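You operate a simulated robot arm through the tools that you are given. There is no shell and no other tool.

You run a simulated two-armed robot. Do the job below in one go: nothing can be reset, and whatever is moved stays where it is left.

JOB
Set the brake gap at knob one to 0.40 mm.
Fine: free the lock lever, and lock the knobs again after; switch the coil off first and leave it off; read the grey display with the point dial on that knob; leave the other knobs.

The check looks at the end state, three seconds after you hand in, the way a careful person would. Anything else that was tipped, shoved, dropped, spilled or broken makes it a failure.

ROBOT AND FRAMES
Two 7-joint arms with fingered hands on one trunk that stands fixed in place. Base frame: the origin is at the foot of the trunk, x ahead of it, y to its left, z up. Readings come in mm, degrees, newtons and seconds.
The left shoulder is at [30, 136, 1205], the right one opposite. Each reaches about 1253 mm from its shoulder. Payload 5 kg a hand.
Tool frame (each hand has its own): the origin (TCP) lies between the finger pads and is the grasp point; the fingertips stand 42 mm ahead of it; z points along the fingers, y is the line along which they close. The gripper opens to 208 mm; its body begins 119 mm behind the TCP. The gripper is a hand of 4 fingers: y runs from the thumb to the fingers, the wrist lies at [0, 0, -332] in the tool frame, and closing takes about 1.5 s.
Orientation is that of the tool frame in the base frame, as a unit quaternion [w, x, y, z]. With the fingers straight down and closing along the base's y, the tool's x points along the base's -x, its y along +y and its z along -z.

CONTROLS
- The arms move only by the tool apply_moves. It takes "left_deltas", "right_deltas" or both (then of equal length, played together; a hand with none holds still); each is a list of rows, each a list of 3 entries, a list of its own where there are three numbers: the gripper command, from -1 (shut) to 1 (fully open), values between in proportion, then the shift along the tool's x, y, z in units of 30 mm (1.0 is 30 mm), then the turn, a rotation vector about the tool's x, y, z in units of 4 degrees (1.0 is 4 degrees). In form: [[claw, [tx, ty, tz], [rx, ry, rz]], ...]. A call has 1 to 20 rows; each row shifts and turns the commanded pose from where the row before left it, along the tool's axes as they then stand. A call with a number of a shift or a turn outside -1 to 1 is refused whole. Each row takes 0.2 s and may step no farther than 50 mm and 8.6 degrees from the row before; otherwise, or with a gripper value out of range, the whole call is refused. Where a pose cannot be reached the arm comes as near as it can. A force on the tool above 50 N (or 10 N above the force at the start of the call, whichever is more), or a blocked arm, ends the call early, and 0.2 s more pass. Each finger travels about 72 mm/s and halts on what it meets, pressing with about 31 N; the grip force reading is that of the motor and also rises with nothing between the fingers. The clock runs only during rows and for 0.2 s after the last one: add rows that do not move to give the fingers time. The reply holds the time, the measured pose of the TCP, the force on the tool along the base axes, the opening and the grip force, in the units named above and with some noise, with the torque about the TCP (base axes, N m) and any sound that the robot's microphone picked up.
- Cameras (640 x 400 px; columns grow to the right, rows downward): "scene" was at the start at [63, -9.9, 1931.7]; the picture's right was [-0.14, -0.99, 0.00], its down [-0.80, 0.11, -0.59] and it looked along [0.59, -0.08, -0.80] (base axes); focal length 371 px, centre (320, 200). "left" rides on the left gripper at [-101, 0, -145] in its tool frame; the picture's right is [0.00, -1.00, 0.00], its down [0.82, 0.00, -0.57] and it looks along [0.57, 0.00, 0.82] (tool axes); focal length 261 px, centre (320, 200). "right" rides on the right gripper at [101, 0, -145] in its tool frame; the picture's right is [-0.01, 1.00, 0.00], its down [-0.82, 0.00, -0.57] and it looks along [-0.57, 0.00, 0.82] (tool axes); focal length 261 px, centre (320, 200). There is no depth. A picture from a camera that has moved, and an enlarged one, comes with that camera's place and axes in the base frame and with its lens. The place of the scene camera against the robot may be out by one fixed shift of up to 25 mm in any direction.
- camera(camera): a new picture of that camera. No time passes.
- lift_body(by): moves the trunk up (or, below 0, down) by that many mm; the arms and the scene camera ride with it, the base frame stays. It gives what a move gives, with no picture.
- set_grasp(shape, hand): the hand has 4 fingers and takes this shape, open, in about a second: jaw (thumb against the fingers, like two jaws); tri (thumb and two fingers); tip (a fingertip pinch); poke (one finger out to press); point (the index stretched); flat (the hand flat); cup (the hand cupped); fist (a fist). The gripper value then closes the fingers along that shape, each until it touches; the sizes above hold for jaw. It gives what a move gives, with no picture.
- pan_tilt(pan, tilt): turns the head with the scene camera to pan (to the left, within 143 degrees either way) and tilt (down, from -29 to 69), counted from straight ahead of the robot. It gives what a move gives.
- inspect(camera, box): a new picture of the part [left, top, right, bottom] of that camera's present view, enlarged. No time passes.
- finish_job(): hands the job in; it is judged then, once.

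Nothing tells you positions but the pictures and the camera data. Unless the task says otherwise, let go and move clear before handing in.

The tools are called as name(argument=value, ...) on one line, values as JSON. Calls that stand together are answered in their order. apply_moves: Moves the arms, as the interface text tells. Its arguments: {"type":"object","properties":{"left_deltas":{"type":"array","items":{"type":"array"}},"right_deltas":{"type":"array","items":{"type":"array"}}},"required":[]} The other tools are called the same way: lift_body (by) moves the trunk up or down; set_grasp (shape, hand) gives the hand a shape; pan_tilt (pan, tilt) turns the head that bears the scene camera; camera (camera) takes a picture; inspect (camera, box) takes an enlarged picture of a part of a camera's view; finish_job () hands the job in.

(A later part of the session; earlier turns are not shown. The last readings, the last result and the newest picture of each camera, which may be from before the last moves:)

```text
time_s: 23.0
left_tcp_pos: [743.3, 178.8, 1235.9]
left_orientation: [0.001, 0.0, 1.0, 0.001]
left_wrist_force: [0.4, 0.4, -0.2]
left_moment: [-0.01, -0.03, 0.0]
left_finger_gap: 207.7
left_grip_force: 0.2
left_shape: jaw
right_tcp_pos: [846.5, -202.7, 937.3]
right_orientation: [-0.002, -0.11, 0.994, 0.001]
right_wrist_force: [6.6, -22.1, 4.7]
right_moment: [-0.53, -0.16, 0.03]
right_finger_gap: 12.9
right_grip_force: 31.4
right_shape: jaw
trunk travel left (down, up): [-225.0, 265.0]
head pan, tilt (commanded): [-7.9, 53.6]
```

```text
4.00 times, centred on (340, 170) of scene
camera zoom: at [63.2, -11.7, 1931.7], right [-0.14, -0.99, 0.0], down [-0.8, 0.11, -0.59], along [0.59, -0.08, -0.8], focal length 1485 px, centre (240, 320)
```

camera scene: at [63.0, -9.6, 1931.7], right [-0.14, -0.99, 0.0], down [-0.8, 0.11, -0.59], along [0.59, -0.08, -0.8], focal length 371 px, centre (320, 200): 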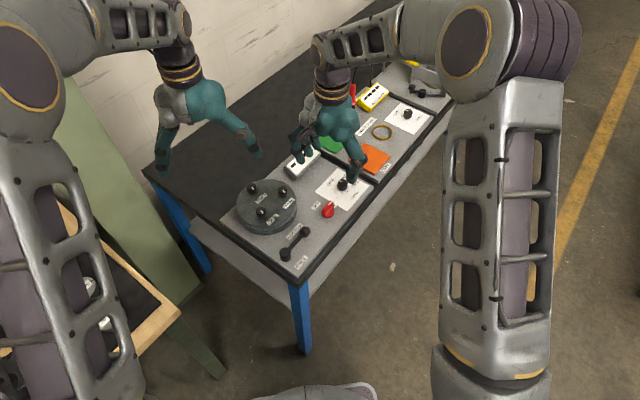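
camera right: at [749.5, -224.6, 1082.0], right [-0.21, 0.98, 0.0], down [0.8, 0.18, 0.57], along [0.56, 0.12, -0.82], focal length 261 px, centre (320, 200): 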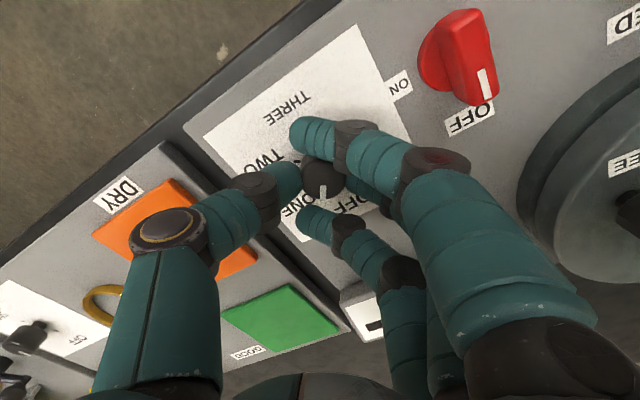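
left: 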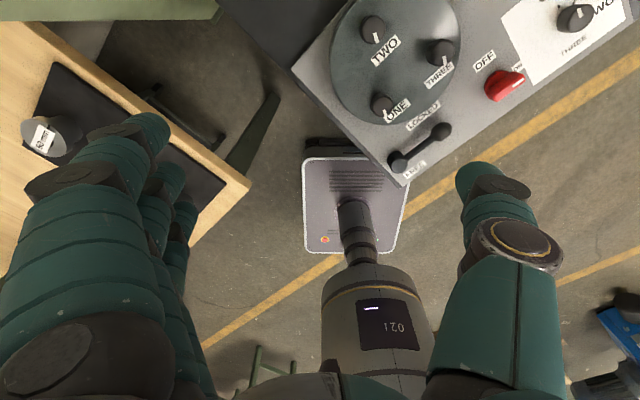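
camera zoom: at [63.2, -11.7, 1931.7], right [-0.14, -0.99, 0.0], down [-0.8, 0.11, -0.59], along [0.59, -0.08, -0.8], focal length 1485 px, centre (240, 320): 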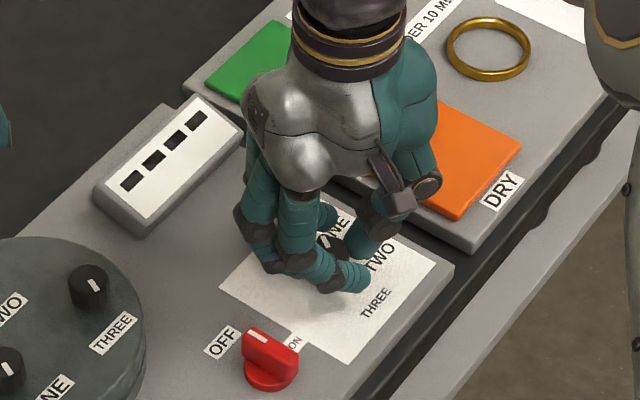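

apply_moves(right_deltas=[[-1, [0, 0, 0], [0, 0, 0.8]], [-1, [0, 0, 0], [0, 0, 0.8]], [-1, [0, 0, 0], [0, 0, 0.8]], [-1, [0, 0, 0], [0, 0, 0.8]], [-1, [0, 0, 0], [0, 0, 0.8]], [-1, [0, 0, 0], [0, 0, 0.8]], [-1, [0, 0, 0], [0, 0, 0.8]], [-1, [0, 0, 0], [0, 0, 0.8]], [-1, [0, 0, 0], [0, 0, 0.6]]])

camera(camera="right")

inspect(camera="right", box=[250, 100, 390, 240])

inspect(camera="scene", box=[280, 120, 400, 220])

```text
time_s: 25.0
left_tcp_pos: [742.3, 179.1, 1236.2]
left_orientation: [0.0, 0.0, 1.0, 0.001]
left_wrist_force: [-0.1, 1.5, -0.4]
left_moment: [-0.02, 0.01, 0.01]
left_finger_gap: 207.6
left_grip_force: 0.1
left_shape: jaw
right_tcp_pos: [846.0, -203.4, 937.1]
right_orientation: [0.0, 0.134, 0.991, 0.0]
right_wrist_force: [-4.3, -24.3, 7.5]
right_moment: [-0.73, 0.12, 0.02]
right_finger_gap: 13.6
right_grip_force: 30.8
right_shape: jaw
trunk travel left (down, up): [-225.0, 265.0]
head pan, tilt (commanded): [-7.9, 53.6]
```

```text
taken
camera right: at [749.9, -175.9, 1081.9], right [0.27, 0.96, 0.0], down [0.79, -0.22, 0.57], along [0.55, -0.15, -0.82], focal length 261 px, centre (320, 200)
```

right: 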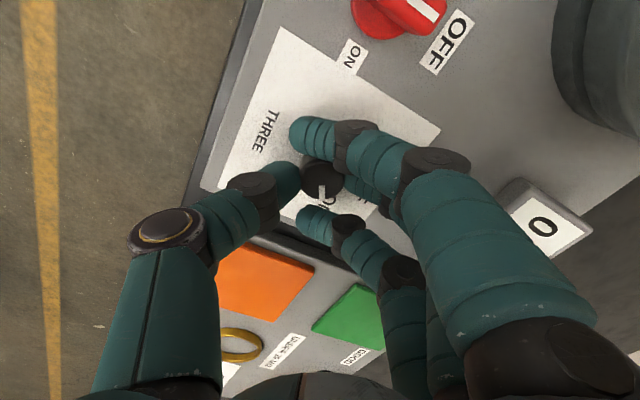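

```text
2.86 times, centred on (320, 170) of right
camera zoom: at [749.9, -175.9, 1081.9], right [0.27, 0.96, 0.0], down [0.79, -0.22, 0.57], along [0.55, -0.15, -0.82], focal length 745 px, centre (320, 286)
```

zoom: 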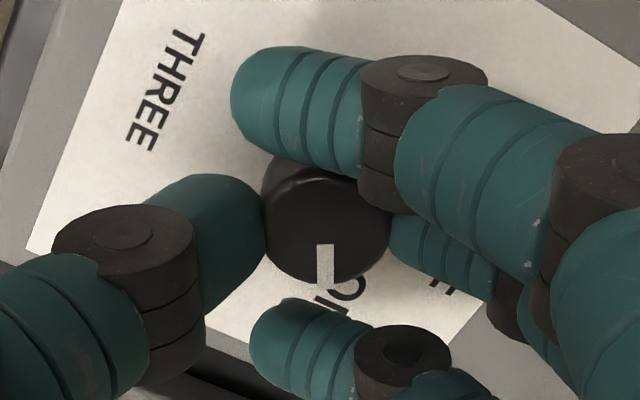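

```text
4.00 times, centred on (340, 170) of scene
camera zoom: at [61.9, -11.9, 1931.8], right [-0.14, -0.99, 0.0], down [-0.8, 0.11, -0.59], along [0.59, -0.08, -0.8], focal length 1485 px, centre (240, 320)
```

zoom: 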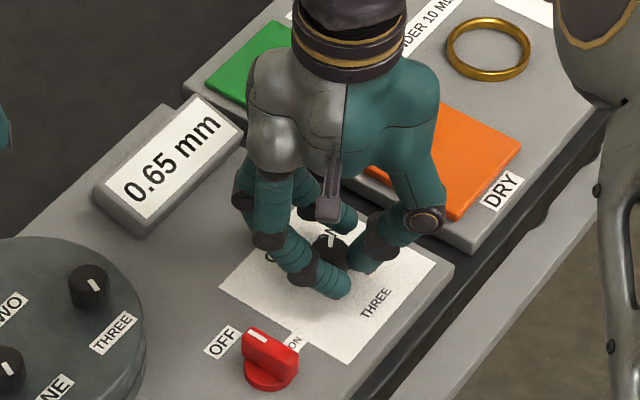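

The display lit and reads 0.65 mm, so the dial is at ONE. I'm releasing and lifting to confirm the dial.

apply_moves(right_deltas=[[-0.8, [0, 0, 0], [0, 0, 0]], [-0.5, [0, 0, 0], [0, 0, 0]], [-0.3, [0, 0, 0], [0, 0, 0]], [-0.3, [0, 0, 0], [0, 0, 0]], [-0.3, [0, 0, -0.5], [0, 0, 0]], [-0.3, [0, 0, -1], [0, 0, 0]], [-0.3, [0, 0, -1], [0, 0, 0]], [-0.3, [0, 0, -1], [0, 0, 0]]])

camera(camera="right")

inspect(camera="scene", box=[260, 120, 400, 240])

```text
time_s: 26.8
left_tcp_pos: [743.1, 181.8, 1237.1]
left_orientation: [0.0, 0.0, 1.0, -0.001]
left_wrist_force: [-0.2, -0.1, 0.6]
left_moment: [0.0, -0.06, 0.01]
left_finger_gap: 207.6
left_grip_force: 0.1
left_shape: jaw
right_tcp_pos: [845.0, -200.4, 1042.5]
right_orientation: [0.001, 0.133, 0.991, 0.0]
right_wrist_force: [-0.1, 0.0, 0.0]
right_moment: [-0.06, -0.09, 0.01]
right_finger_gap: 72.2
right_grip_force: 0.1
right_shape: jaw
trunk travel left (down, up): [-225.0, 265.0]
head pan, tilt (commanded): [-7.9, 53.6]
```

```text
taken
camera right: at [748.2, -173.1, 1186.7], right [0.27, 0.96, 0.0], down [0.79, -0.22, 0.57], along [0.55, -0.15, -0.82], focal length 261 px, centre (320, 200)
```

right: 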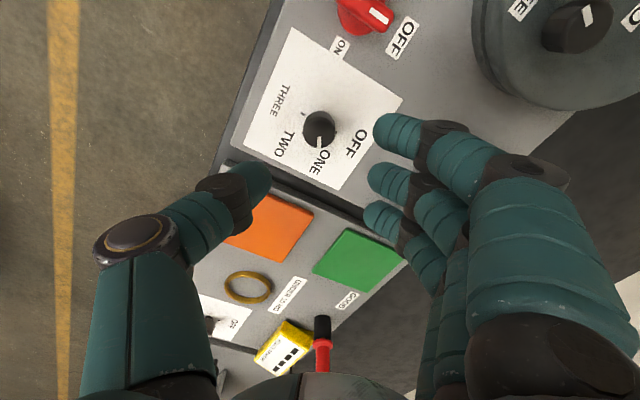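

```text
3.33 times, centred on (330, 180) of scene
camera zoom: at [61.7, -9.6, 1931.8], right [-0.14, -0.99, 0.0], down [-0.8, 0.11, -0.59], along [0.59, -0.08, -0.8], focal length 1238 px, centre (287, 267)
```

zoom: 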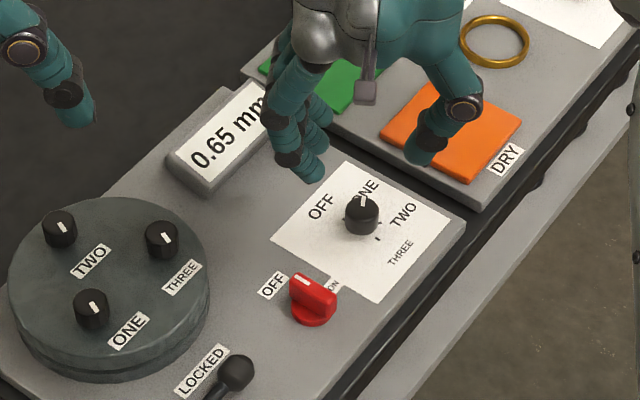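

The dial now reads ONE and the display shows 0.65 mm. Next is the lock lever. I'm shifting the left hand aside for room and bringing the right hand above the lever ball near (674,-42).

apply_moves(left_deltas=[[0.2, [0, 0.6, -0.3], [0, 0, 0]], [0.2, [0, 0.6, -0.3], [0, 0, 0]], [0.2, [0, 0.6, -0.3], [0, 0, 0]], [0.2, [0, 0.6, -0.3], [0, 0, 0]], [0.2, [0, 0.6, -0.3], [0, 0, 0]], [0.2, [0, 0, 0], [0, 0, 0]], [0.2, [0, 0, 0], [0, 0, 0]], [0.2, [0, 0, 0], [0, 0, 0]], [0.2, [0, 0, 0], [0, 0, 0]], [0.2, [0, 0, 0], [0, 0, 0]], [0.2, [0, 0, 0], [0, 0, 0]], [0.2, [0, 0, 0], [0, 0, 0]], [0.2, [0, 0, 0], [0, 0, 0]]], right_deltas=[[-0.3, [0, 0, -0.4], [0, 0, 0.98]], [-0.3, [0, 0, -0.4], [0, 0, 0.98]], [-0.3, [0, 0, -0.4], [0, 0, 0.98]], [-0.3, [0, 0, -0.4], [0, 0, 0.98]], [-0.3, [0, 0, -0.4], [0, 0, 0.98]], [-0.3, [0.961, 0.13, 0], [0, 0, 0]], [-0.3, [0.961, 0.13, 0], [0, 0, 0]], [-0.3, [0.961, 0.13, 0], [0, 0, 0]], [-0.3, [0.961, 0.13, 0], [0, 0, 0]], [-0.3, [0.961, 0.13, 0], [0, 0, 0]], [-0.3, [0.961, 0.13, 0], [0, 0, 0]], [-0.3, [0.961, 0.13, 0], [0, 0, 0]], [-0.3, [0.961, 0.13, 0], [0, 0, 0]]])

camera(camera="right")

camera(camera="scene")

camera(camera="left")

```text
time_s: 29.6
left_tcp_pos: [744.4, 272.5, 1282.1]
left_orientation: [0.001, 0.0, 1.0, 0.0]
left_wrist_force: [-0.4, 0.0, 0.4]
left_moment: [-0.05, -0.07, 0.02]
left_finger_gap: 125.6
left_grip_force: 0.2
left_shape: jaw
right_tcp_pos: [675.8, -42.7, 1102.7]
right_orientation: [0.0, 0.301, 0.954, -0.001]
right_wrist_force: [0.0, 1.1, -0.5]
right_moment: [-0.05, -0.01, -0.01]
right_finger_gap: 72.2
right_grip_force: 0.0
right_shape: jaw
trunk travel left (down, up): [-225.0, 265.0]
head pan, tilt (commanded): [-7.9, 53.6]
```

```text
taken
camera right: at [594.7, 15.5, 1248.3], right [0.58, 0.82, 0.0], down [0.67, -0.47, 0.57], along [0.47, -0.33, -0.82], focal length 261 px, centre (320, 200)
```

right: 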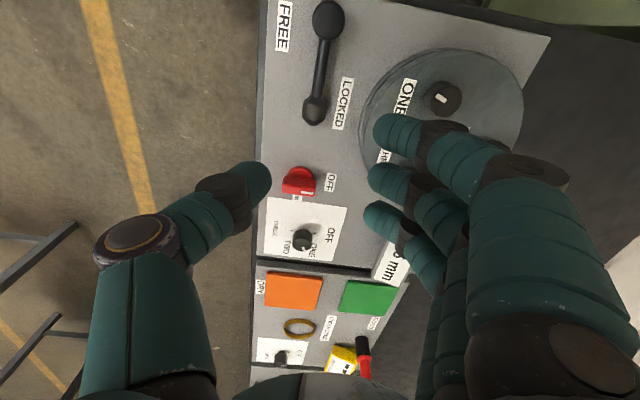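

```text
taken
camera scene: at [62.4, -8.8, 1931.8], right [-0.14, -0.99, 0.0], down [-0.8, 0.11, -0.59], along [0.59, -0.08, -0.8], focal length 371 px, centre (320, 200)
```

scene: 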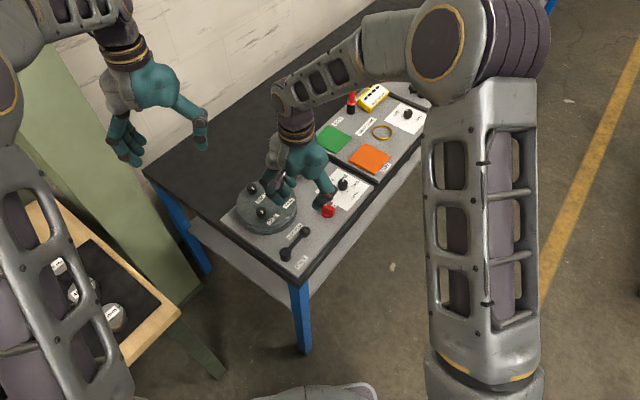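

```text
taken
camera left: at [844.7, 272.1, 1426.9], right [0.0, -1.0, 0.0], down [-0.82, 0.0, 0.57], along [-0.57, 0.0, -0.82], focal length 261 px, centre (320, 200)
```

left: 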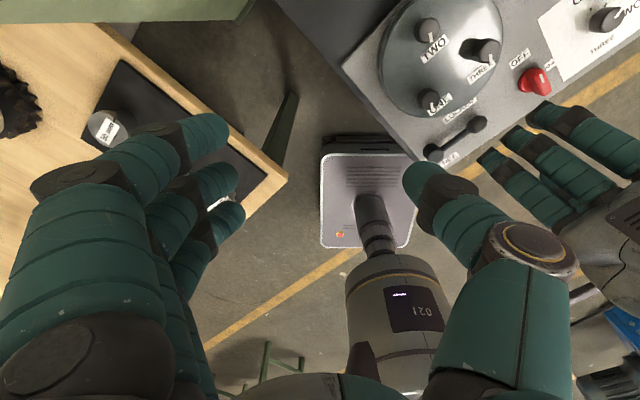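

inspect(camera="right", box=[260, 0, 400, 140])

inspect(camera="left", box=[400, 80, 520, 180])

```text
2.86 times, centred on (330, 70) of right
camera zoom: at [594.7, 15.5, 1248.3], right [0.58, 0.82, 0.0], down [0.67, -0.47, 0.57], along [0.47, -0.33, -0.82], focal length 745 px, centre (291, 571)
```

zoom: 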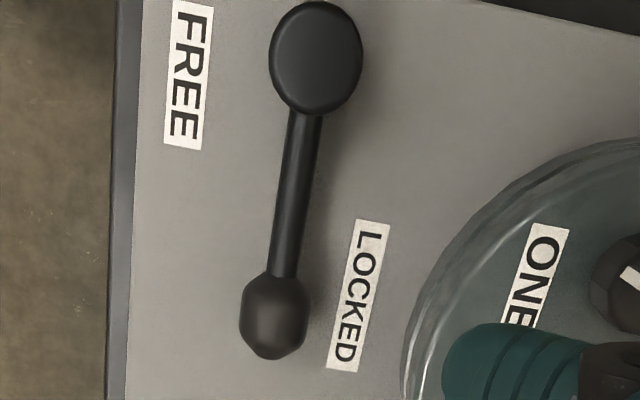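

```text
4.00 times, centred on (460, 130) of left
camera zoom: at [844.7, 272.1, 1426.9], right [0.0, -1.0, 0.0], down [-0.82, 0.0, 0.57], along [-0.57, 0.0, -0.82], focal length 1043 px, centre (-240, 480)
```

zoom: 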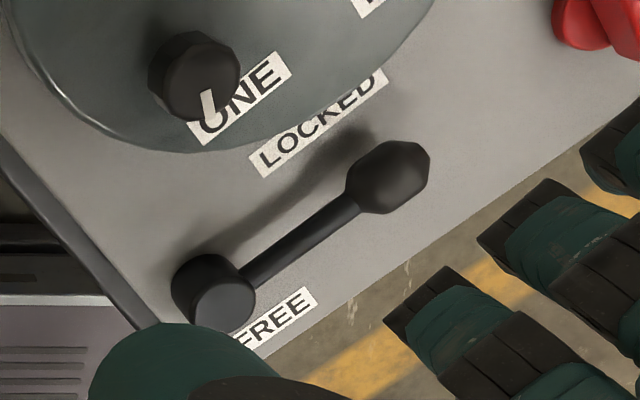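

The lever pivots near (601,21), the ball is near (669,-46,908), and it lies along the panel at LOCKED. The disc edge is about 60 mm from the ball, so I'm narrowing the hand and lowering over the ball in steps.

apply_moves(right_deltas=[[-0.5, [0.14, -0.22, 0.5], [0, 0, 0]], [-0.5, [0, 0, 1], [0, 0, 0]], [-0.5, [0, 0, 1], [0, 0, 0]], [-0.5, [0, 0, 1], [0, 0, 0]], [-0.5, [0, 0, 0.4], [0, 0, 0]], [-0.5, [0, 0, 0], [0, 0, 0]]])

camera(camera="right")

inspect(camera="scene", box=[230, 150, 370, 280])

```text
time_s: 31.0
left_tcp_pos: [744.8, 271.3, 1282.4]
left_orientation: [0.0, 0.0, 1.0, 0.0]
left_wrist_force: [0.5, 0.9, 0.4]
left_moment: [-0.02, 0.0, 0.02]
left_finger_gap: 125.3
left_grip_force: 0.1
left_shape: jaw
right_tcp_pos: [667.3, -47.4, 986.1]
right_orientation: [0.0, 0.3, 0.954, 0.0]
right_wrist_force: [-0.9, -0.7, 0.3]
right_moment: [0.01, 0.01, 0.02]
right_finger_gap: 52.4
right_grip_force: 0.0
right_shape: jaw
trunk travel left (down, up): [-225.0, 265.0]
head pan, tilt (commanded): [-7.9, 53.6]
```

```text
taken
camera right: at [586.6, 11.8, 1129.9], right [0.58, 0.82, 0.0], down [0.67, -0.47, 0.57], along [0.47, -0.33, -0.82], focal length 261 px, centre (320, 200)
```

right: 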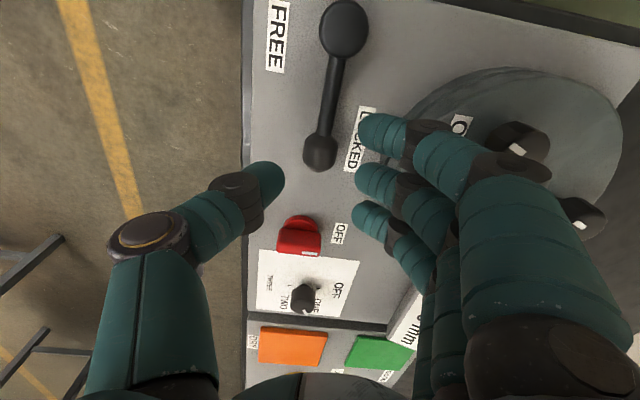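

```text
3.08 times, centred on (300, 215) of scene
camera zoom: at [62.9, -9.6, 1931.8], right [-0.14, -0.99, 0.0], down [-0.8, 0.11, -0.59], along [0.59, -0.08, -0.8], focal length 1142 px, centre (382, 154)
```

zoom: 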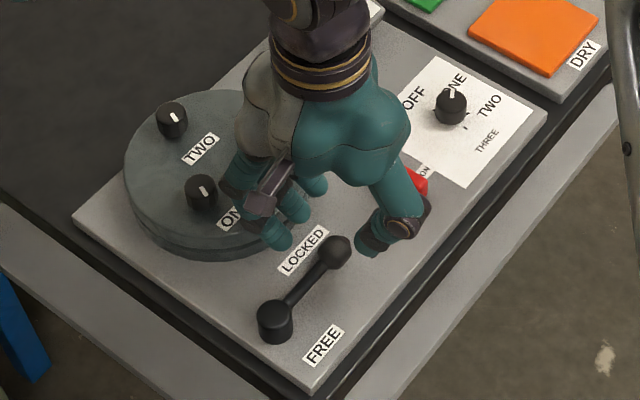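

The fingers would spread over the disc rim on the way down, so a jaw grip is risky here. I'm raising the hand and trying the single-finger poke shape for the lever.

apply_moves(right_deltas=[[-0.5, [0, 0, -1], [0, 0, 0]], [-0.5, [0, 0, -1], [0, 0, 0]], [-0.5, [0, 0, -1], [0, 0, 0]], [-0.5, [0, 0, -1], [0, 0, 0]]])

set_grasp(hand="right", shape="poke")

camera(camera="right")

inspect(camera="scene", box=[230, 100, 390, 260])

camera(camera="left")

```text
time_s: 32.0
left_tcp_pos: [743.1, 272.1, 1282.1]
left_orientation: [0.0, 0.0, 1.0, 0.0]
left_wrist_force: [-0.2, 0.5, 0.6]
left_moment: [-0.01, -0.08, -0.02]
left_finger_gap: 125.5
left_grip_force: 0.1
left_shape: jaw
right_tcp_pos: [667.8, -46.0, 1106.8]
right_orientation: [0.001, 0.3, 0.954, 0.0]
right_wrist_force: [-0.8, -1.0, -0.9]
right_moment: [-0.01, -0.06, -0.02]
right_finger_gap: 52.4
right_grip_force: 0.0
right_shape: jaw
trunk travel left (down, up): [-225.0, 265.0]
head pan, tilt (commanded): [-7.9, 53.6]
```

```text
time_s: 32.9
left_tcp_pos: [744.2, 270.1, 1282.3]
left_orientation: [0.0, 0.0, 1.0, 0.0]
left_wrist_force: [0.6, -0.2, 0.1]
left_moment: [0.03, -0.02, -0.02]
left_finger_gap: 125.3
left_grip_force: 0.1
left_shape: jaw
right_tcp_pos: [669.9, -45.8, 1106.2]
right_orientation: [0.0, 0.3, 0.954, -0.001]
right_wrist_force: [-0.8, -0.5, 0.2]
right_moment: [0.03, 0.0, 0.0]
right_finger_gap: 0.0
right_grip_force: 0.1
right_shape: poke
trunk travel left (down, up): [-225.0, 265.0]
head pan, tilt (commanded): [-7.9, 53.6]
```

```text
taken
camera right: at [587.8, 12.1, 1250.3], right [0.58, 0.82, 0.0], down [0.67, -0.47, 0.57], along [0.47, -0.33, -0.82], focal length 261 px, centre (320, 200)
```

right: 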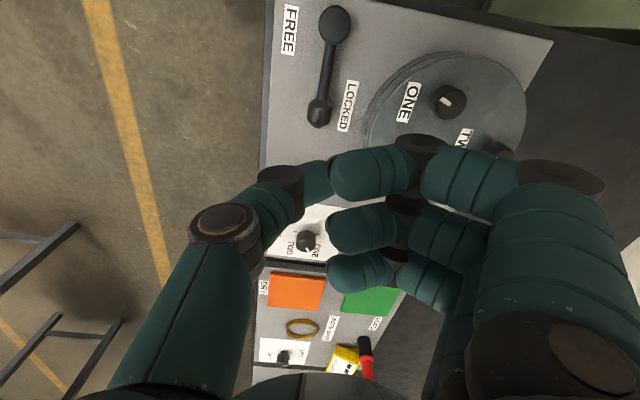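

```text
2.50 times, centred on (310, 180) of scene
camera zoom: at [62.6, -9.8, 1931.8], right [-0.14, -0.99, 0.0], down [-0.8, 0.11, -0.59], along [0.59, -0.08, -0.8], focal length 928 px, centre (345, 250)
```

zoom: 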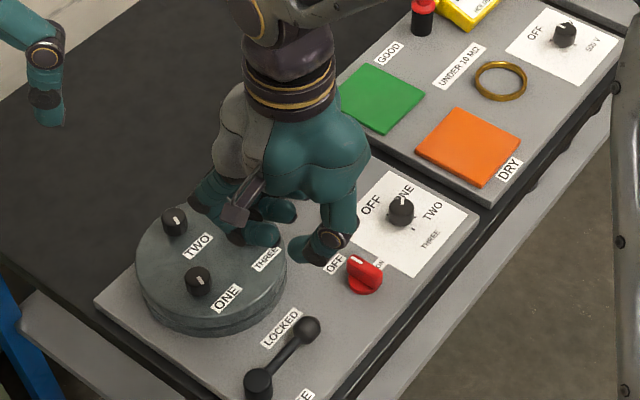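

```text
taken
camera left: at [844.8, 271.3, 1427.0], right [0.0, -1.0, 0.0], down [-0.82, 0.0, 0.57], along [-0.57, 0.0, -0.82], focal length 261 px, centre (320, 200)
```

left: 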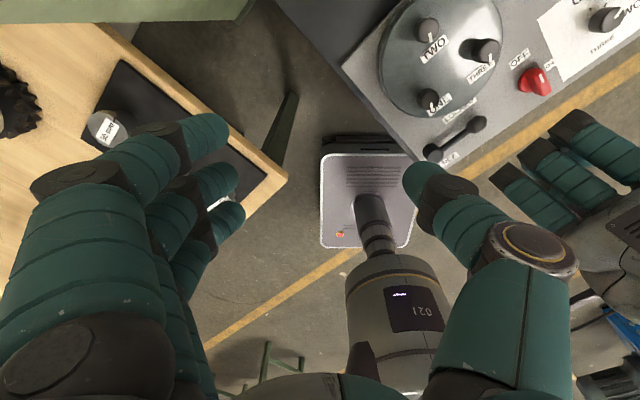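

apply_moves(right_deltas=[[1, [0, 0, 0], [0, 0, 0]], [1, [0, 0, 0], [0, 0, 0]], [1, [0, 0, 0], [0, 0, 0]], [1, [0, 0, 0], [0, 0, 0]], [1, [0, 0, 0], [0, 0, 0]], [1, [0, 0, 0], [0, 0, 0]]])

camera(camera="right")

inspect(camera="scene", box=[230, 100, 390, 260])

```text
time_s: 34.3
left_tcp_pos: [744.0, 270.8, 1282.1]
left_orientation: [0.0, 0.0, 1.0, 0.0]
left_wrist_force: [-0.3, -0.3, -1.1]
left_moment: [-0.01, -0.02, 0.0]
left_finger_gap: 125.7
left_grip_force: 0.1
left_shape: jaw
right_tcp_pos: [668.8, -47.0, 1106.1]
right_orientation: [0.0, 0.3, 0.954, 0.0]
right_wrist_force: [0.2, -1.3, 0.2]
right_moment: [-0.02, 0.01, 0.0]
right_finger_gap: 0.0
right_grip_force: 0.1
right_shape: poke
trunk travel left (down, up): [-225.0, 265.0]
head pan, tilt (commanded): [-7.9, 53.6]
```

```text
taken
camera right: at [588.0, 12.1, 1250.4], right [0.58, 0.82, 0.0], down [0.67, -0.47, 0.57], along [0.47, -0.33, -0.82], focal length 261 px, centre (320, 200)
```

right: 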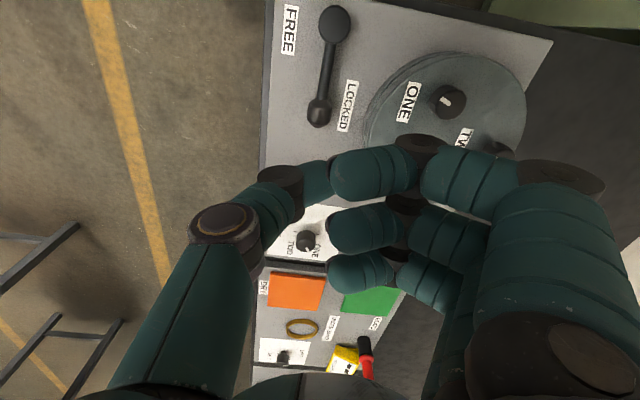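

```text
2.50 times, centred on (310, 180) of scene
camera zoom: at [62.9, -9.7, 1931.7], right [-0.14, -0.99, 0.0], down [-0.8, 0.11, -0.59], along [0.59, -0.08, -0.8], focal length 928 px, centre (345, 250)
```

zoom: 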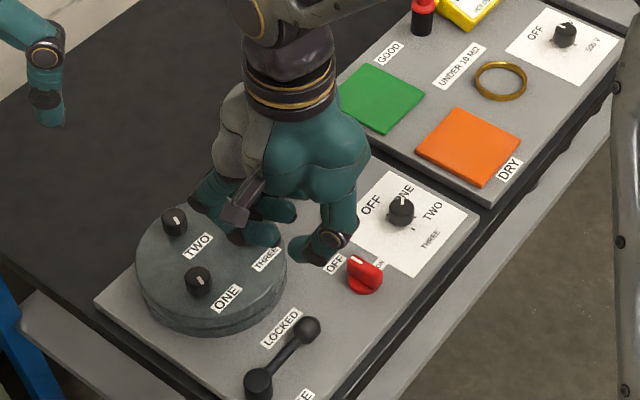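

set_grasp(hand="right", shape="point")

camera(camera="right")

inspect(camera="scene", box=[230, 100, 390, 260])

```text
time_s: 35.2
left_tcp_pos: [744.8, 271.6, 1281.4]
left_orientation: [0.0, 0.0, 1.0, -0.001]
left_wrist_force: [0.1, -0.2, -0.9]
left_moment: [-0.01, 0.0, 0.01]
left_finger_gap: 125.4
left_grip_force: 0.1
left_shape: jaw
right_tcp_pos: [667.9, -45.8, 1106.1]
right_orientation: [0.001, 0.3, 0.954, 0.0]
right_wrist_force: [0.4, -0.5, -0.7]
right_moment: [-0.03, 0.01, 0.0]
right_finger_gap: 201.7
right_grip_force: 0.0
right_shape: point
trunk travel left (down, up): [-225.0, 265.0]
head pan, tilt (commanded): [-7.9, 53.6]
```

```text
taken
camera right: at [588.1, 12.1, 1250.4], right [0.58, 0.82, 0.0], down [0.67, -0.47, 0.57], along [0.47, -0.33, -0.82], focal length 261 px, centre (320, 200)
```

right: 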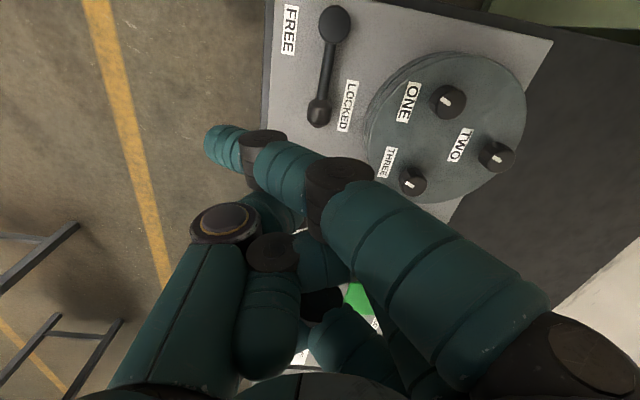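

```text
2.50 times, centred on (310, 180) of scene
camera zoom: at [63.0, -9.8, 1931.7], right [-0.14, -0.99, 0.0], down [-0.8, 0.11, -0.59], along [0.59, -0.08, -0.8], focal length 928 px, centre (345, 250)
```

zoom: 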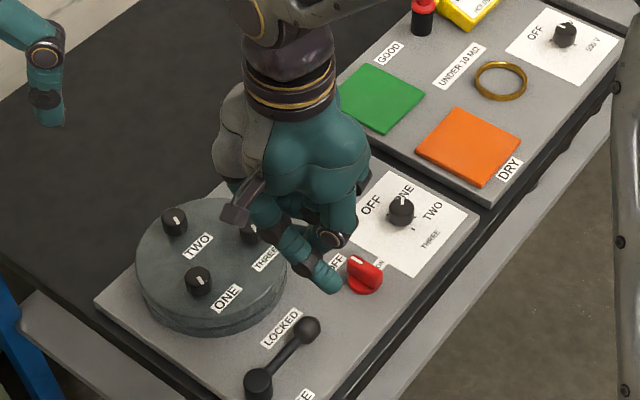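

The point shape isn't useful either, because the index lies nearly crosswise. I'm trying the flat hand as a thin paddle.

set_grasp(hand="right", shape="flat")

camera(camera="right")

inspect(camera="scene", box=[230, 100, 390, 260])

camera(camera="left")

```text
time_s: 36.1
left_tcp_pos: [745.3, 270.3, 1282.0]
left_orientation: [0.0, -0.001, 1.0, 0.0]
left_wrist_force: [0.4, -0.2, -0.4]
left_moment: [0.01, 0.03, 0.01]
left_finger_gap: 125.5
left_grip_force: 0.1
left_shape: jaw
right_tcp_pos: [669.2, -45.7, 1105.2]
right_orientation: [0.0, 0.3, 0.954, 0.0]
right_wrist_force: [0.1, -0.8, 0.6]
right_moment: [0.03, 0.0, 0.0]
right_finger_gap: 201.7
right_grip_force: 0.1
right_shape: flat
trunk travel left (down, up): [-225.0, 265.0]
head pan, tilt (commanded): [-7.9, 53.6]
```

```text
taken
camera right: at [588.0, 12.1, 1250.4], right [0.58, 0.82, 0.0], down [0.67, -0.47, 0.57], along [0.47, -0.33, -0.82], focal length 261 px, centre (320, 200)
```

right: 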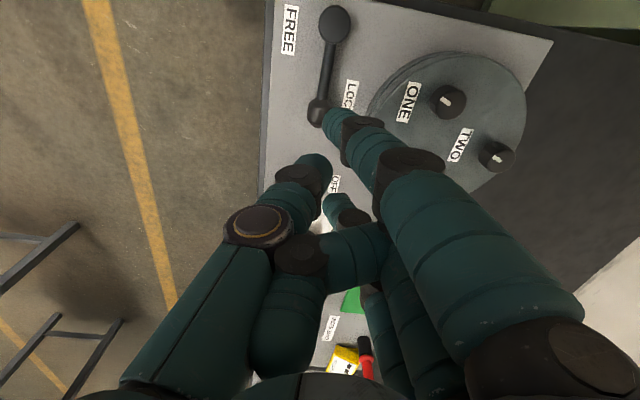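

```text
2.50 times, centred on (310, 180) of scene
camera zoom: at [62.9, -9.8, 1931.7], right [-0.14, -0.99, 0.0], down [-0.8, 0.11, -0.59], along [0.59, -0.08, -0.8], focal length 928 px, centre (345, 250)
```

zoom: 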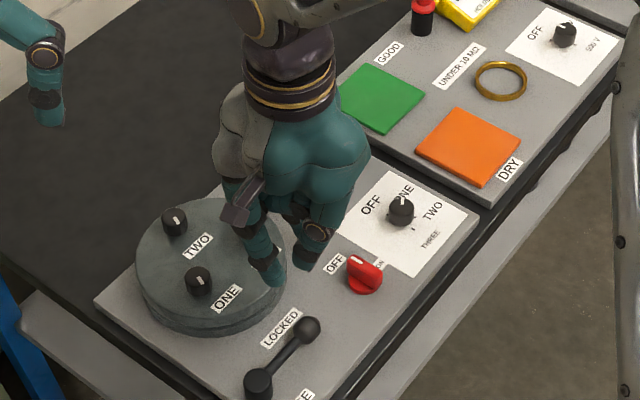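

```text
taken
camera left: at [845.1, 271.3, 1426.8], right [0.0, -1.0, 0.0], down [-0.82, 0.0, 0.57], along [-0.57, 0.0, -0.82], focal length 261 px, centre (320, 200)
```

left: 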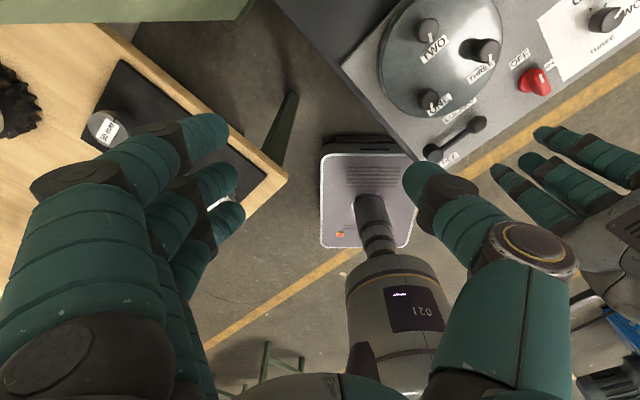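

The fingers are still unfolding, so I'm giving them more time before judging the shape.

apply_moves(right_deltas=[[1, [0, 0, 0], [0, 0, 0]], [1, [0, 0, 0], [0, 0, 0]], [1, [0, 0, 0], [0, 0, 0]], [1, [0, 0, 0], [0, 0, 0]], [1, [0, 0, 0], [0, 0, 0]], [1, [0, 0, 0], [0, 0, 0]]])

camera(camera="right")

inspect(camera="scene", box=[230, 100, 390, 260])

```text
time_s: 37.5
left_tcp_pos: [744.5, 270.0, 1282.5]
left_orientation: [0.0, 0.0, 1.0, 0.0]
left_wrist_force: [0.1, 0.8, -0.6]
left_moment: [0.04, 0.01, -0.04]
left_finger_gap: 125.6
left_grip_force: 0.2
left_shape: jaw
right_tcp_pos: [668.7, -46.3, 1105.5]
right_orientation: [0.0, 0.3, 0.954, 0.0]
right_wrist_force: [-0.2, -0.6, 0.0]
right_moment: [-0.01, 0.04, 0.01]
right_finger_gap: 201.7
right_grip_force: 0.1
right_shape: flat
trunk travel left (down, up): [-225.0, 265.0]
head pan, tilt (commanded): [-7.9, 53.6]
```

```text
taken
camera right: at [588.1, 12.1, 1250.4], right [0.58, 0.82, 0.0], down [0.67, -0.47, 0.57], along [0.47, -0.33, -0.82], focal length 261 px, centre (320, 200)
```

right: 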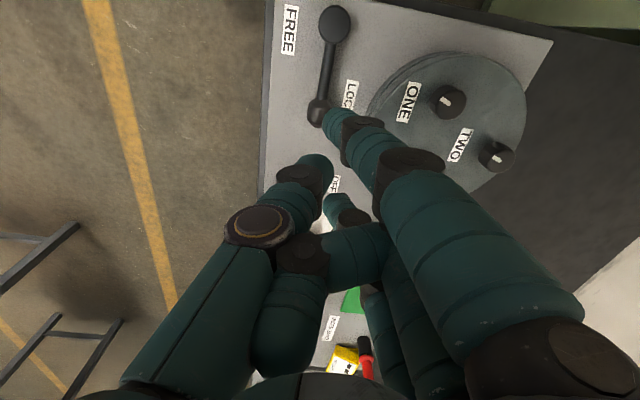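

```text
2.50 times, centred on (310, 180) of scene
camera zoom: at [63.0, -9.8, 1931.7], right [-0.14, -0.99, 0.0], down [-0.8, 0.11, -0.59], along [0.59, -0.08, -0.8], focal length 928 px, centre (345, 250)
```

zoom: 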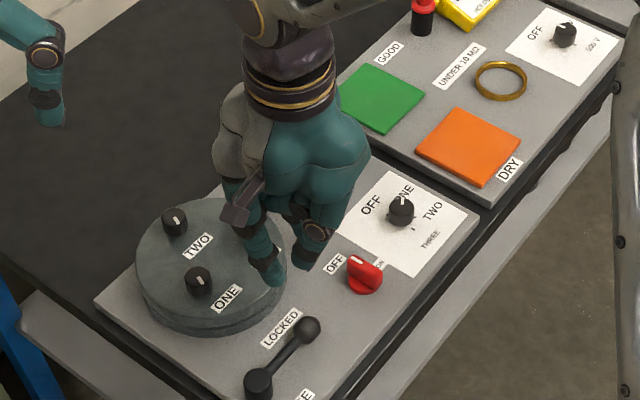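

The flat hand gives straight fingers reaching about 88 mm below the TCP, which suits the lever, but the middle finger is caught behind the thumb. I'm resetting through jaw and back to flat.

set_grasp(hand="right", shape="jaw")

apply_moves(right_deltas=[[1, [0, 0, 0], [0, 0, 0]], [1, [0, 0, 0], [0, 0, 0]], [1, [0, 0, 0], [0, 0, 0]], [1, [0, 0, 0], [0, 0, 0]], [1, [0, 0, 0], [0, 0, 0]]])

set_grasp(hand="right", shape="flat")

apply_moves(right_deltas=[[1, [0, 0, 0], [0, 0, 0]], [1, [0, 0, 0], [0, 0, 0]], [1, [0, 0, 0], [0, 0, 0]]])

camera(camera="right")

inspect(camera="scene", box=[230, 100, 390, 260])

```text
time_s: 38.4
left_tcp_pos: [745.2, 271.1, 1282.4]
left_orientation: [0.0, 0.0, 1.0, -0.001]
left_wrist_force: [0.0, 0.3, 0.3]
left_moment: [0.02, 0.03, 0.0]
left_finger_gap: 125.4
left_grip_force: 0.2
left_shape: jaw
right_tcp_pos: [670.4, -46.2, 1105.6]
right_orientation: [0.0, 0.3, 0.954, -0.001]
right_wrist_force: [-0.3, 0.6, 0.9]
right_moment: [-0.02, 0.0, -0.01]
right_finger_gap: 208.2
right_grip_force: 0.0
right_shape: jaw
trunk travel left (down, up): [-225.0, 265.0]
head pan, tilt (commanded): [-7.9, 53.6]
```

```text
time_s: 39.6
left_tcp_pos: [744.8, 270.8, 1281.5]
left_orientation: [0.0, 0.0, 1.0, 0.0]
left_wrist_force: [0.2, -0.6, -0.1]
left_moment: [0.0, 0.0, -0.01]
left_finger_gap: 125.6
left_grip_force: 0.1
left_shape: jaw
right_tcp_pos: [668.6, -47.0, 1104.8]
right_orientation: [-0.001, 0.3, 0.954, -0.001]
right_wrist_force: [0.8, 0.8, 0.0]
right_moment: [-0.02, -0.02, -0.01]
right_finger_gap: 207.9
right_grip_force: 0.0
right_shape: jaw
trunk travel left (down, up): [-225.0, 265.0]
head pan, tilt (commanded): [-7.9, 53.6]
```

```text
time_s: 40.5
left_tcp_pos: [744.4, 271.1, 1281.3]
left_orientation: [0.001, 0.0, 1.0, 0.0]
left_wrist_force: [0.2, -0.4, 0.7]
left_moment: [-0.01, 0.0, 0.02]
left_finger_gap: 125.5
left_grip_force: 0.0
left_shape: jaw
right_tcp_pos: [667.6, -46.2, 1105.8]
right_orientation: [0.0, 0.299, 0.954, -0.001]
right_wrist_force: [0.4, 0.5, -0.3]
right_moment: [-0.02, -0.01, -0.02]
right_finger_gap: 201.7
right_grip_force: 0.1
right_shape: flat
trunk travel left (down, up): [-225.0, 265.0]
head pan, tilt (commanded): [-7.9, 53.6]
```

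```text
time_s: 41.3
left_tcp_pos: [744.3, 270.3, 1282.6]
left_orientation: [0.0, 0.0, 1.0, 0.0]
left_wrist_force: [0.6, 0.1, -0.7]
left_moment: [-0.01, -0.02, -0.01]
left_finger_gap: 125.3
left_grip_force: 0.0
left_shape: jaw
right_tcp_pos: [670.0, -45.6, 1106.3]
right_orientation: [0.0, 0.3, 0.954, 0.001]
right_wrist_force: [-0.2, -1.4, -0.2]
right_moment: [-0.02, 0.03, -0.02]
right_finger_gap: 201.8
right_grip_force: 0.1
right_shape: flat
trunk travel left (down, up): [-225.0, 265.0]
head pan, tilt (commanded): [-7.9, 53.6]
```

```text
taken
camera right: at [588.1, 12.2, 1250.4], right [0.58, 0.82, 0.0], down [0.67, -0.47, 0.57], along [0.47, -0.33, -0.82], focal length 261 px, centre (320, 200)
```

right: 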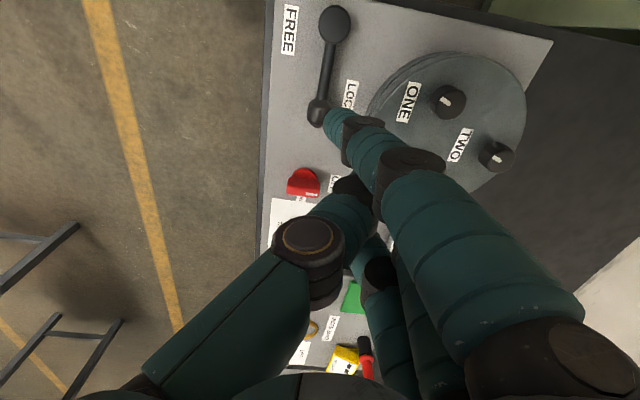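

```text
2.50 times, centred on (310, 180) of scene
camera zoom: at [63.0, -9.7, 1931.7], right [-0.14, -0.99, 0.0], down [-0.8, 0.11, -0.59], along [0.59, -0.08, -0.8], focal length 928 px, centre (345, 250)
```

zoom: 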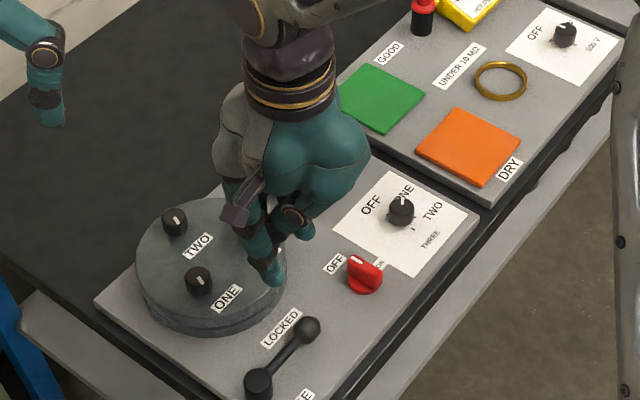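

The flat hand is now a straight paddle. I'm viewing the right fingers from the left camera to fix their positions in 3D before using them near the disc.

inspect(camera="left", box=[440, 90, 640, 230])

inspect(camera="right", box=[260, 80, 460, 280])

inspect(camera="scene", box=[270, 120, 360, 230])

```text
2.86 times, centred on (540, 160) of left
camera zoom: at [845.1, 271.4, 1426.7], right [0.0, -1.0, 0.0], down [-0.82, 0.0, 0.57], along [-0.57, 0.0, -0.82], focal length 745 px, centre (-309, 314)
```

zoom: 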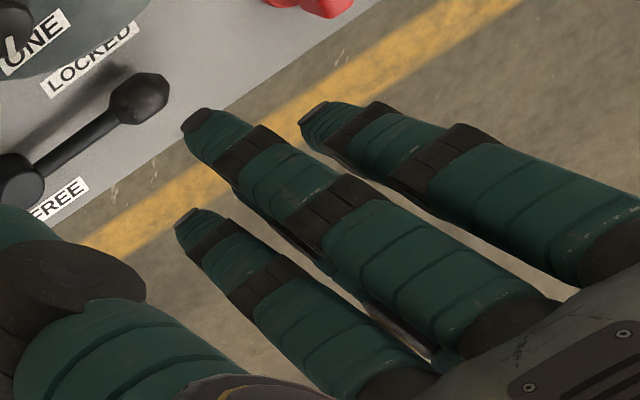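

```text
2.00 times, centred on (360, 180) of right
camera zoom: at [588.1, 12.2, 1250.4], right [0.58, 0.82, 0.0], down [0.67, -0.47, 0.57], along [0.47, -0.33, -0.82], focal length 521 px, centre (240, 240)
```

zoom: 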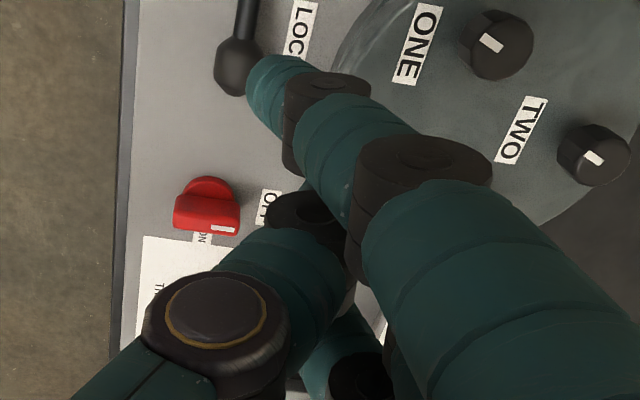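

```text
3.64 times, centred on (315, 175) of scene
camera zoom: at [63.0, -9.7, 1931.7], right [-0.14, -0.99, 0.0], down [-0.8, 0.11, -0.59], along [0.59, -0.08, -0.8], focal length 1350 px, centre (338, 291)
```

zoom: 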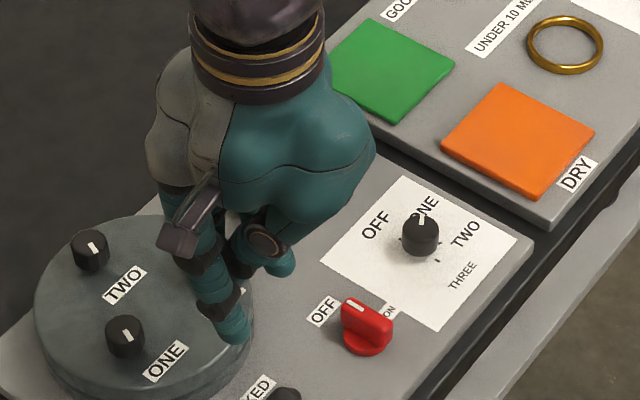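

The index runs nearly straight down, with its tip about 61 mm below the TCP at tool x≈38, y≈12. I'll put that finger between the lever ball and the disc and drag the ball towards FREE, starting by moving over and lowering part-way.

apply_moves(right_deltas=[[1, [-0.65, 0.262, 0], [0, 0, 0]], [1, [-0.65, 0.262, 0], [0, 0, 0]], [1, [0, 0, 1], [0, 0, 0]], [1, [0, 0, 1], [0, 0, 0]], [1, [0, 0, 1], [0, 0, 0]], [1, [0, 0, 0.4], [0, 0, 0]], [1, [0, 0, 0], [0, 0, 0]]])

camera(camera="right")

inspect(camera="scene", box=[250, 150, 350, 270])

inspect(camera="left", box=[400, 70, 600, 210])

```text
time_s: 42.9
left_tcp_pos: [745.8, 271.4, 1282.3]
left_orientation: [0.0, -0.001, 1.0, 0.0]
left_wrist_force: [-0.5, 0.0, 0.4]
left_moment: [-0.01, -0.02, 0.0]
left_finger_gap: 125.3
left_grip_force: 0.0
left_shape: jaw
right_tcp_pos: [709.9, -57.3, 1002.3]
right_orientation: [0.0, 0.301, 0.954, 0.0]
right_wrist_force: [-0.3, -0.1, -0.5]
right_moment: [0.0, -0.01, -0.01]
right_finger_gap: 201.5
right_grip_force: 0.1
right_shape: flat
trunk travel left (down, up): [-225.0, 265.0]
head pan, tilt (commanded): [-7.9, 53.6]
```

```text
taken
camera right: at [628.1, 2.1, 1147.5], right [0.58, 0.82, 0.0], down [0.67, -0.47, 0.57], along [0.47, -0.33, -0.82], focal length 261 px, centre (320, 200)
```

right: 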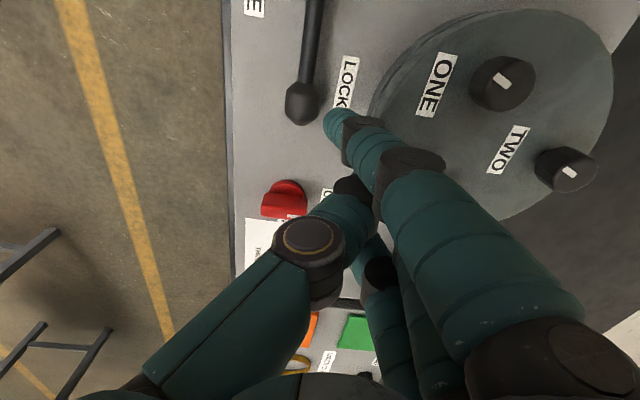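

```text
3.33 times, centred on (300, 210) of scene
camera zoom: at [62.8, -9.8, 1931.8], right [-0.14, -0.99, 0.0], down [-0.8, 0.11, -0.59], along [0.59, -0.08, -0.8], focal length 1238 px, centre (387, 167)
```

zoom: 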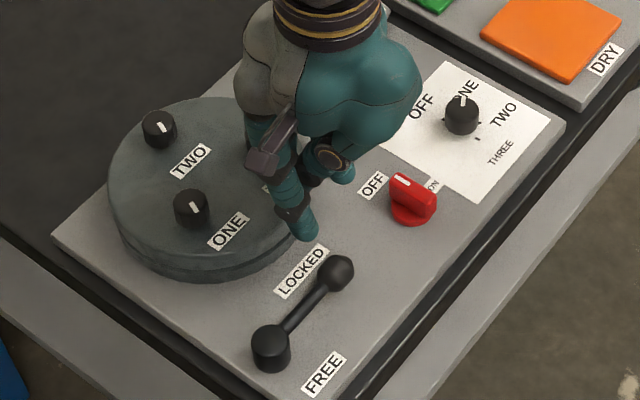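

```text
2.86 times, centred on (500, 140) of left
camera zoom: at [845.0, 271.3, 1426.9], right [0.0, -1.0, 0.0], down [-0.82, 0.0, 0.57], along [-0.57, 0.0, -0.82], focal length 745 px, centre (-194, 371)
```

zoom: 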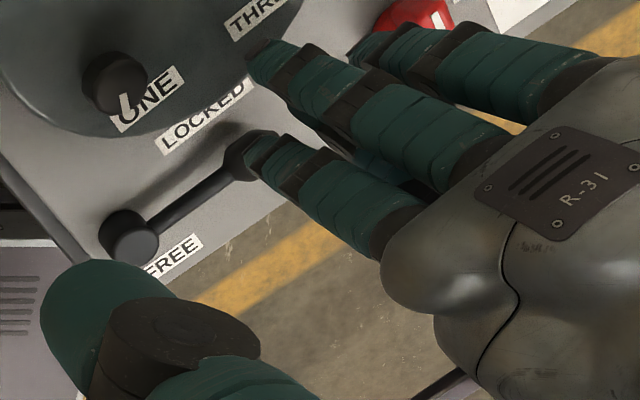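

The middle finger of the flat hand hangs too close to the disc rim, so I'm backing up. I'll try the fingertip-pinch shape, which should give a narrow pusher.

apply_moves(right_deltas=[[1, [0, 0, -1], [0, 0, 0]], [1, [0, 0, -1], [0, 0, 0]], [1, [0, 0, -1], [0, 0, 0]], [1, [0, 0, -1], [0, 0, 0]]])

set_grasp(hand="right", shape="jaw")

set_grasp(hand="right", shape="tip")

apply_moves(right_deltas=[[-0.5, [0, 0, 0], [0, 0, 0]], [-0.5, [0, 0, 0], [0, 0, 0]], [-0.5, [0, 0, 0], [0, 0, 0]], [-0.5, [0, 0, 0], [0, 0, 0]], [-0.5, [0, 0, 0], [0, 0, 0]], [-0.5, [0, 0, 0], [0, 0, 0]]])

camera(camera="right")

inspect(camera="scene", box=[250, 120, 370, 240])

inspect(camera="left", box=[440, 70, 640, 210])

```text
time_s: 43.9
left_tcp_pos: [743.4, 272.3, 1283.1]
left_orientation: [0.001, 0.0, 1.0, -0.001]
left_wrist_force: [-1.0, 0.0, -0.6]
left_moment: [0.04, -0.04, 0.03]
left_finger_gap: 125.4
left_grip_force: 0.0
left_shape: jaw
right_tcp_pos: [707.6, -55.0, 1124.7]
right_orientation: [0.0, 0.301, 0.954, 0.001]
right_wrist_force: [-0.4, -0.2, -0.2]
right_moment: [-0.02, -0.1, 0.0]
right_finger_gap: 201.7
right_grip_force: 0.0
right_shape: flat
trunk travel left (down, up): [-225.0, 265.0]
head pan, tilt (commanded): [-7.9, 53.6]
```

```text
time_s: 44.8
left_tcp_pos: [744.7, 271.6, 1281.5]
left_orientation: [0.0, 0.0, 1.0, 0.0]
left_wrist_force: [-0.1, 0.9, 0.3]
left_moment: [0.05, -0.02, 0.03]
left_finger_gap: 125.4
left_grip_force: 0.1
left_shape: jaw
right_tcp_pos: [707.7, -54.4, 1123.5]
right_orientation: [0.0, 0.3, 0.954, 0.0]
right_wrist_force: [0.1, 0.6, -0.2]
right_moment: [0.03, -0.02, -0.01]
right_finger_gap: 208.1
right_grip_force: 0.1
right_shape: jaw
trunk travel left (down, up): [-225.0, 265.0]
head pan, tilt (commanded): [-7.9, 53.6]
```

```text
time_s: 45.7
left_tcp_pos: [745.3, 270.3, 1281.8]
left_orientation: [-0.001, 0.0, 1.0, -0.001]
left_wrist_force: [0.5, 0.1, -0.9]
left_moment: [-0.03, -0.03, -0.01]
left_finger_gap: 125.4
left_grip_force: 0.2
left_shape: jaw
right_tcp_pos: [708.5, -54.6, 1122.4]
right_orientation: [0.001, 0.3, 0.954, -0.001]
right_wrist_force: [0.1, 0.0, -0.8]
right_moment: [0.03, 0.0, -0.01]
right_finger_gap: 208.0
right_grip_force: 0.0
right_shape: tip
trunk travel left (down, up): [-225.0, 265.0]
head pan, tilt (commanded): [-7.9, 53.6]
```

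```text
time_s: 47.1
left_tcp_pos: [745.1, 271.1, 1282.6]
left_orientation: [0.0, 0.0, 1.0, -0.001]
left_wrist_force: [0.9, 0.0, -0.1]
left_moment: [0.0, 0.01, -0.01]
left_finger_gap: 125.4
left_grip_force: 0.0
left_shape: jaw
right_tcp_pos: [707.2, -55.4, 1122.8]
right_orientation: [0.001, 0.3, 0.954, 0.0]
right_wrist_force: [0.1, 0.2, -0.4]
right_moment: [0.03, 0.03, 0.01]
right_finger_gap: 52.7
right_grip_force: 0.0
right_shape: tip
trunk travel left (down, up): [-225.0, 265.0]
head pan, tilt (commanded): [-7.9, 53.6]
```

```text
taken
camera right: at [627.3, 3.7, 1268.3], right [0.58, 0.82, 0.0], down [0.67, -0.47, 0.57], along [0.47, -0.33, -0.82], focal length 261 px, centre (320, 200)
```

right: 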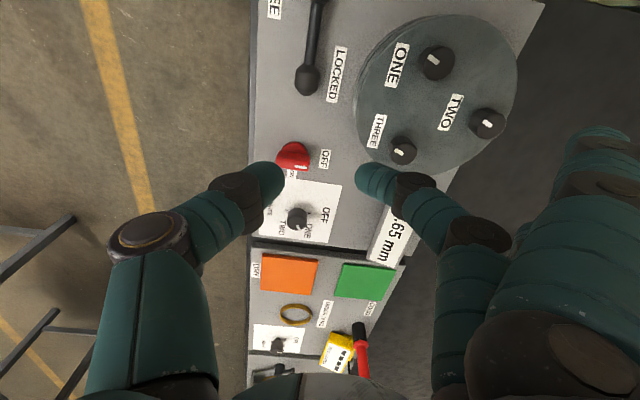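

```text
3.33 times, centred on (310, 180) of scene
camera zoom: at [63.0, -9.7, 1931.7], right [-0.14, -0.99, 0.0], down [-0.8, 0.11, -0.59], along [0.59, -0.08, -0.8], focal length 1238 px, centre (353, 267)
```

zoom: 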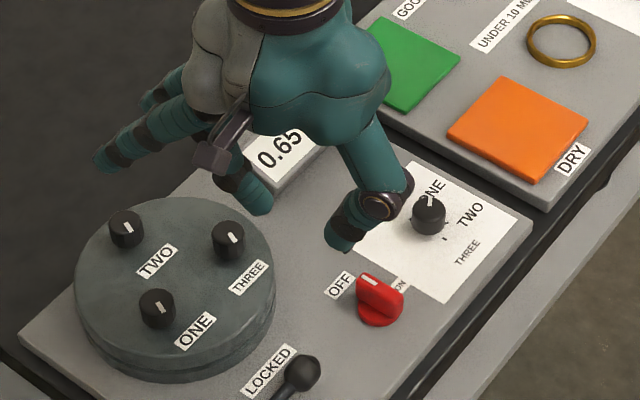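

```text
2.86 times, centred on (540, 140) of left
camera zoom: at [845.1, 271.3, 1426.8], right [0.0, -1.0, 0.0], down [-0.82, 0.0, 0.57], along [-0.57, 0.0, -0.82], focal length 745 px, centre (-309, 371)
```

zoom: 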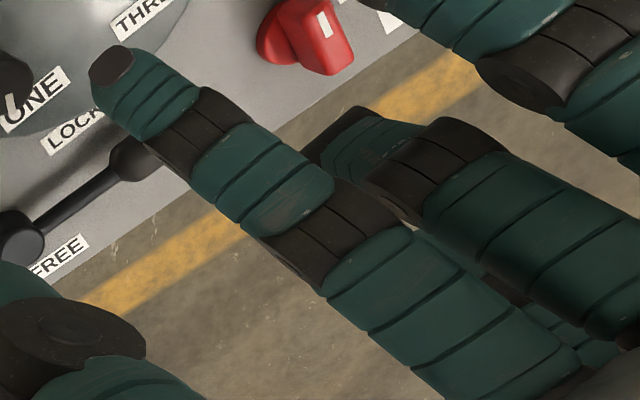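

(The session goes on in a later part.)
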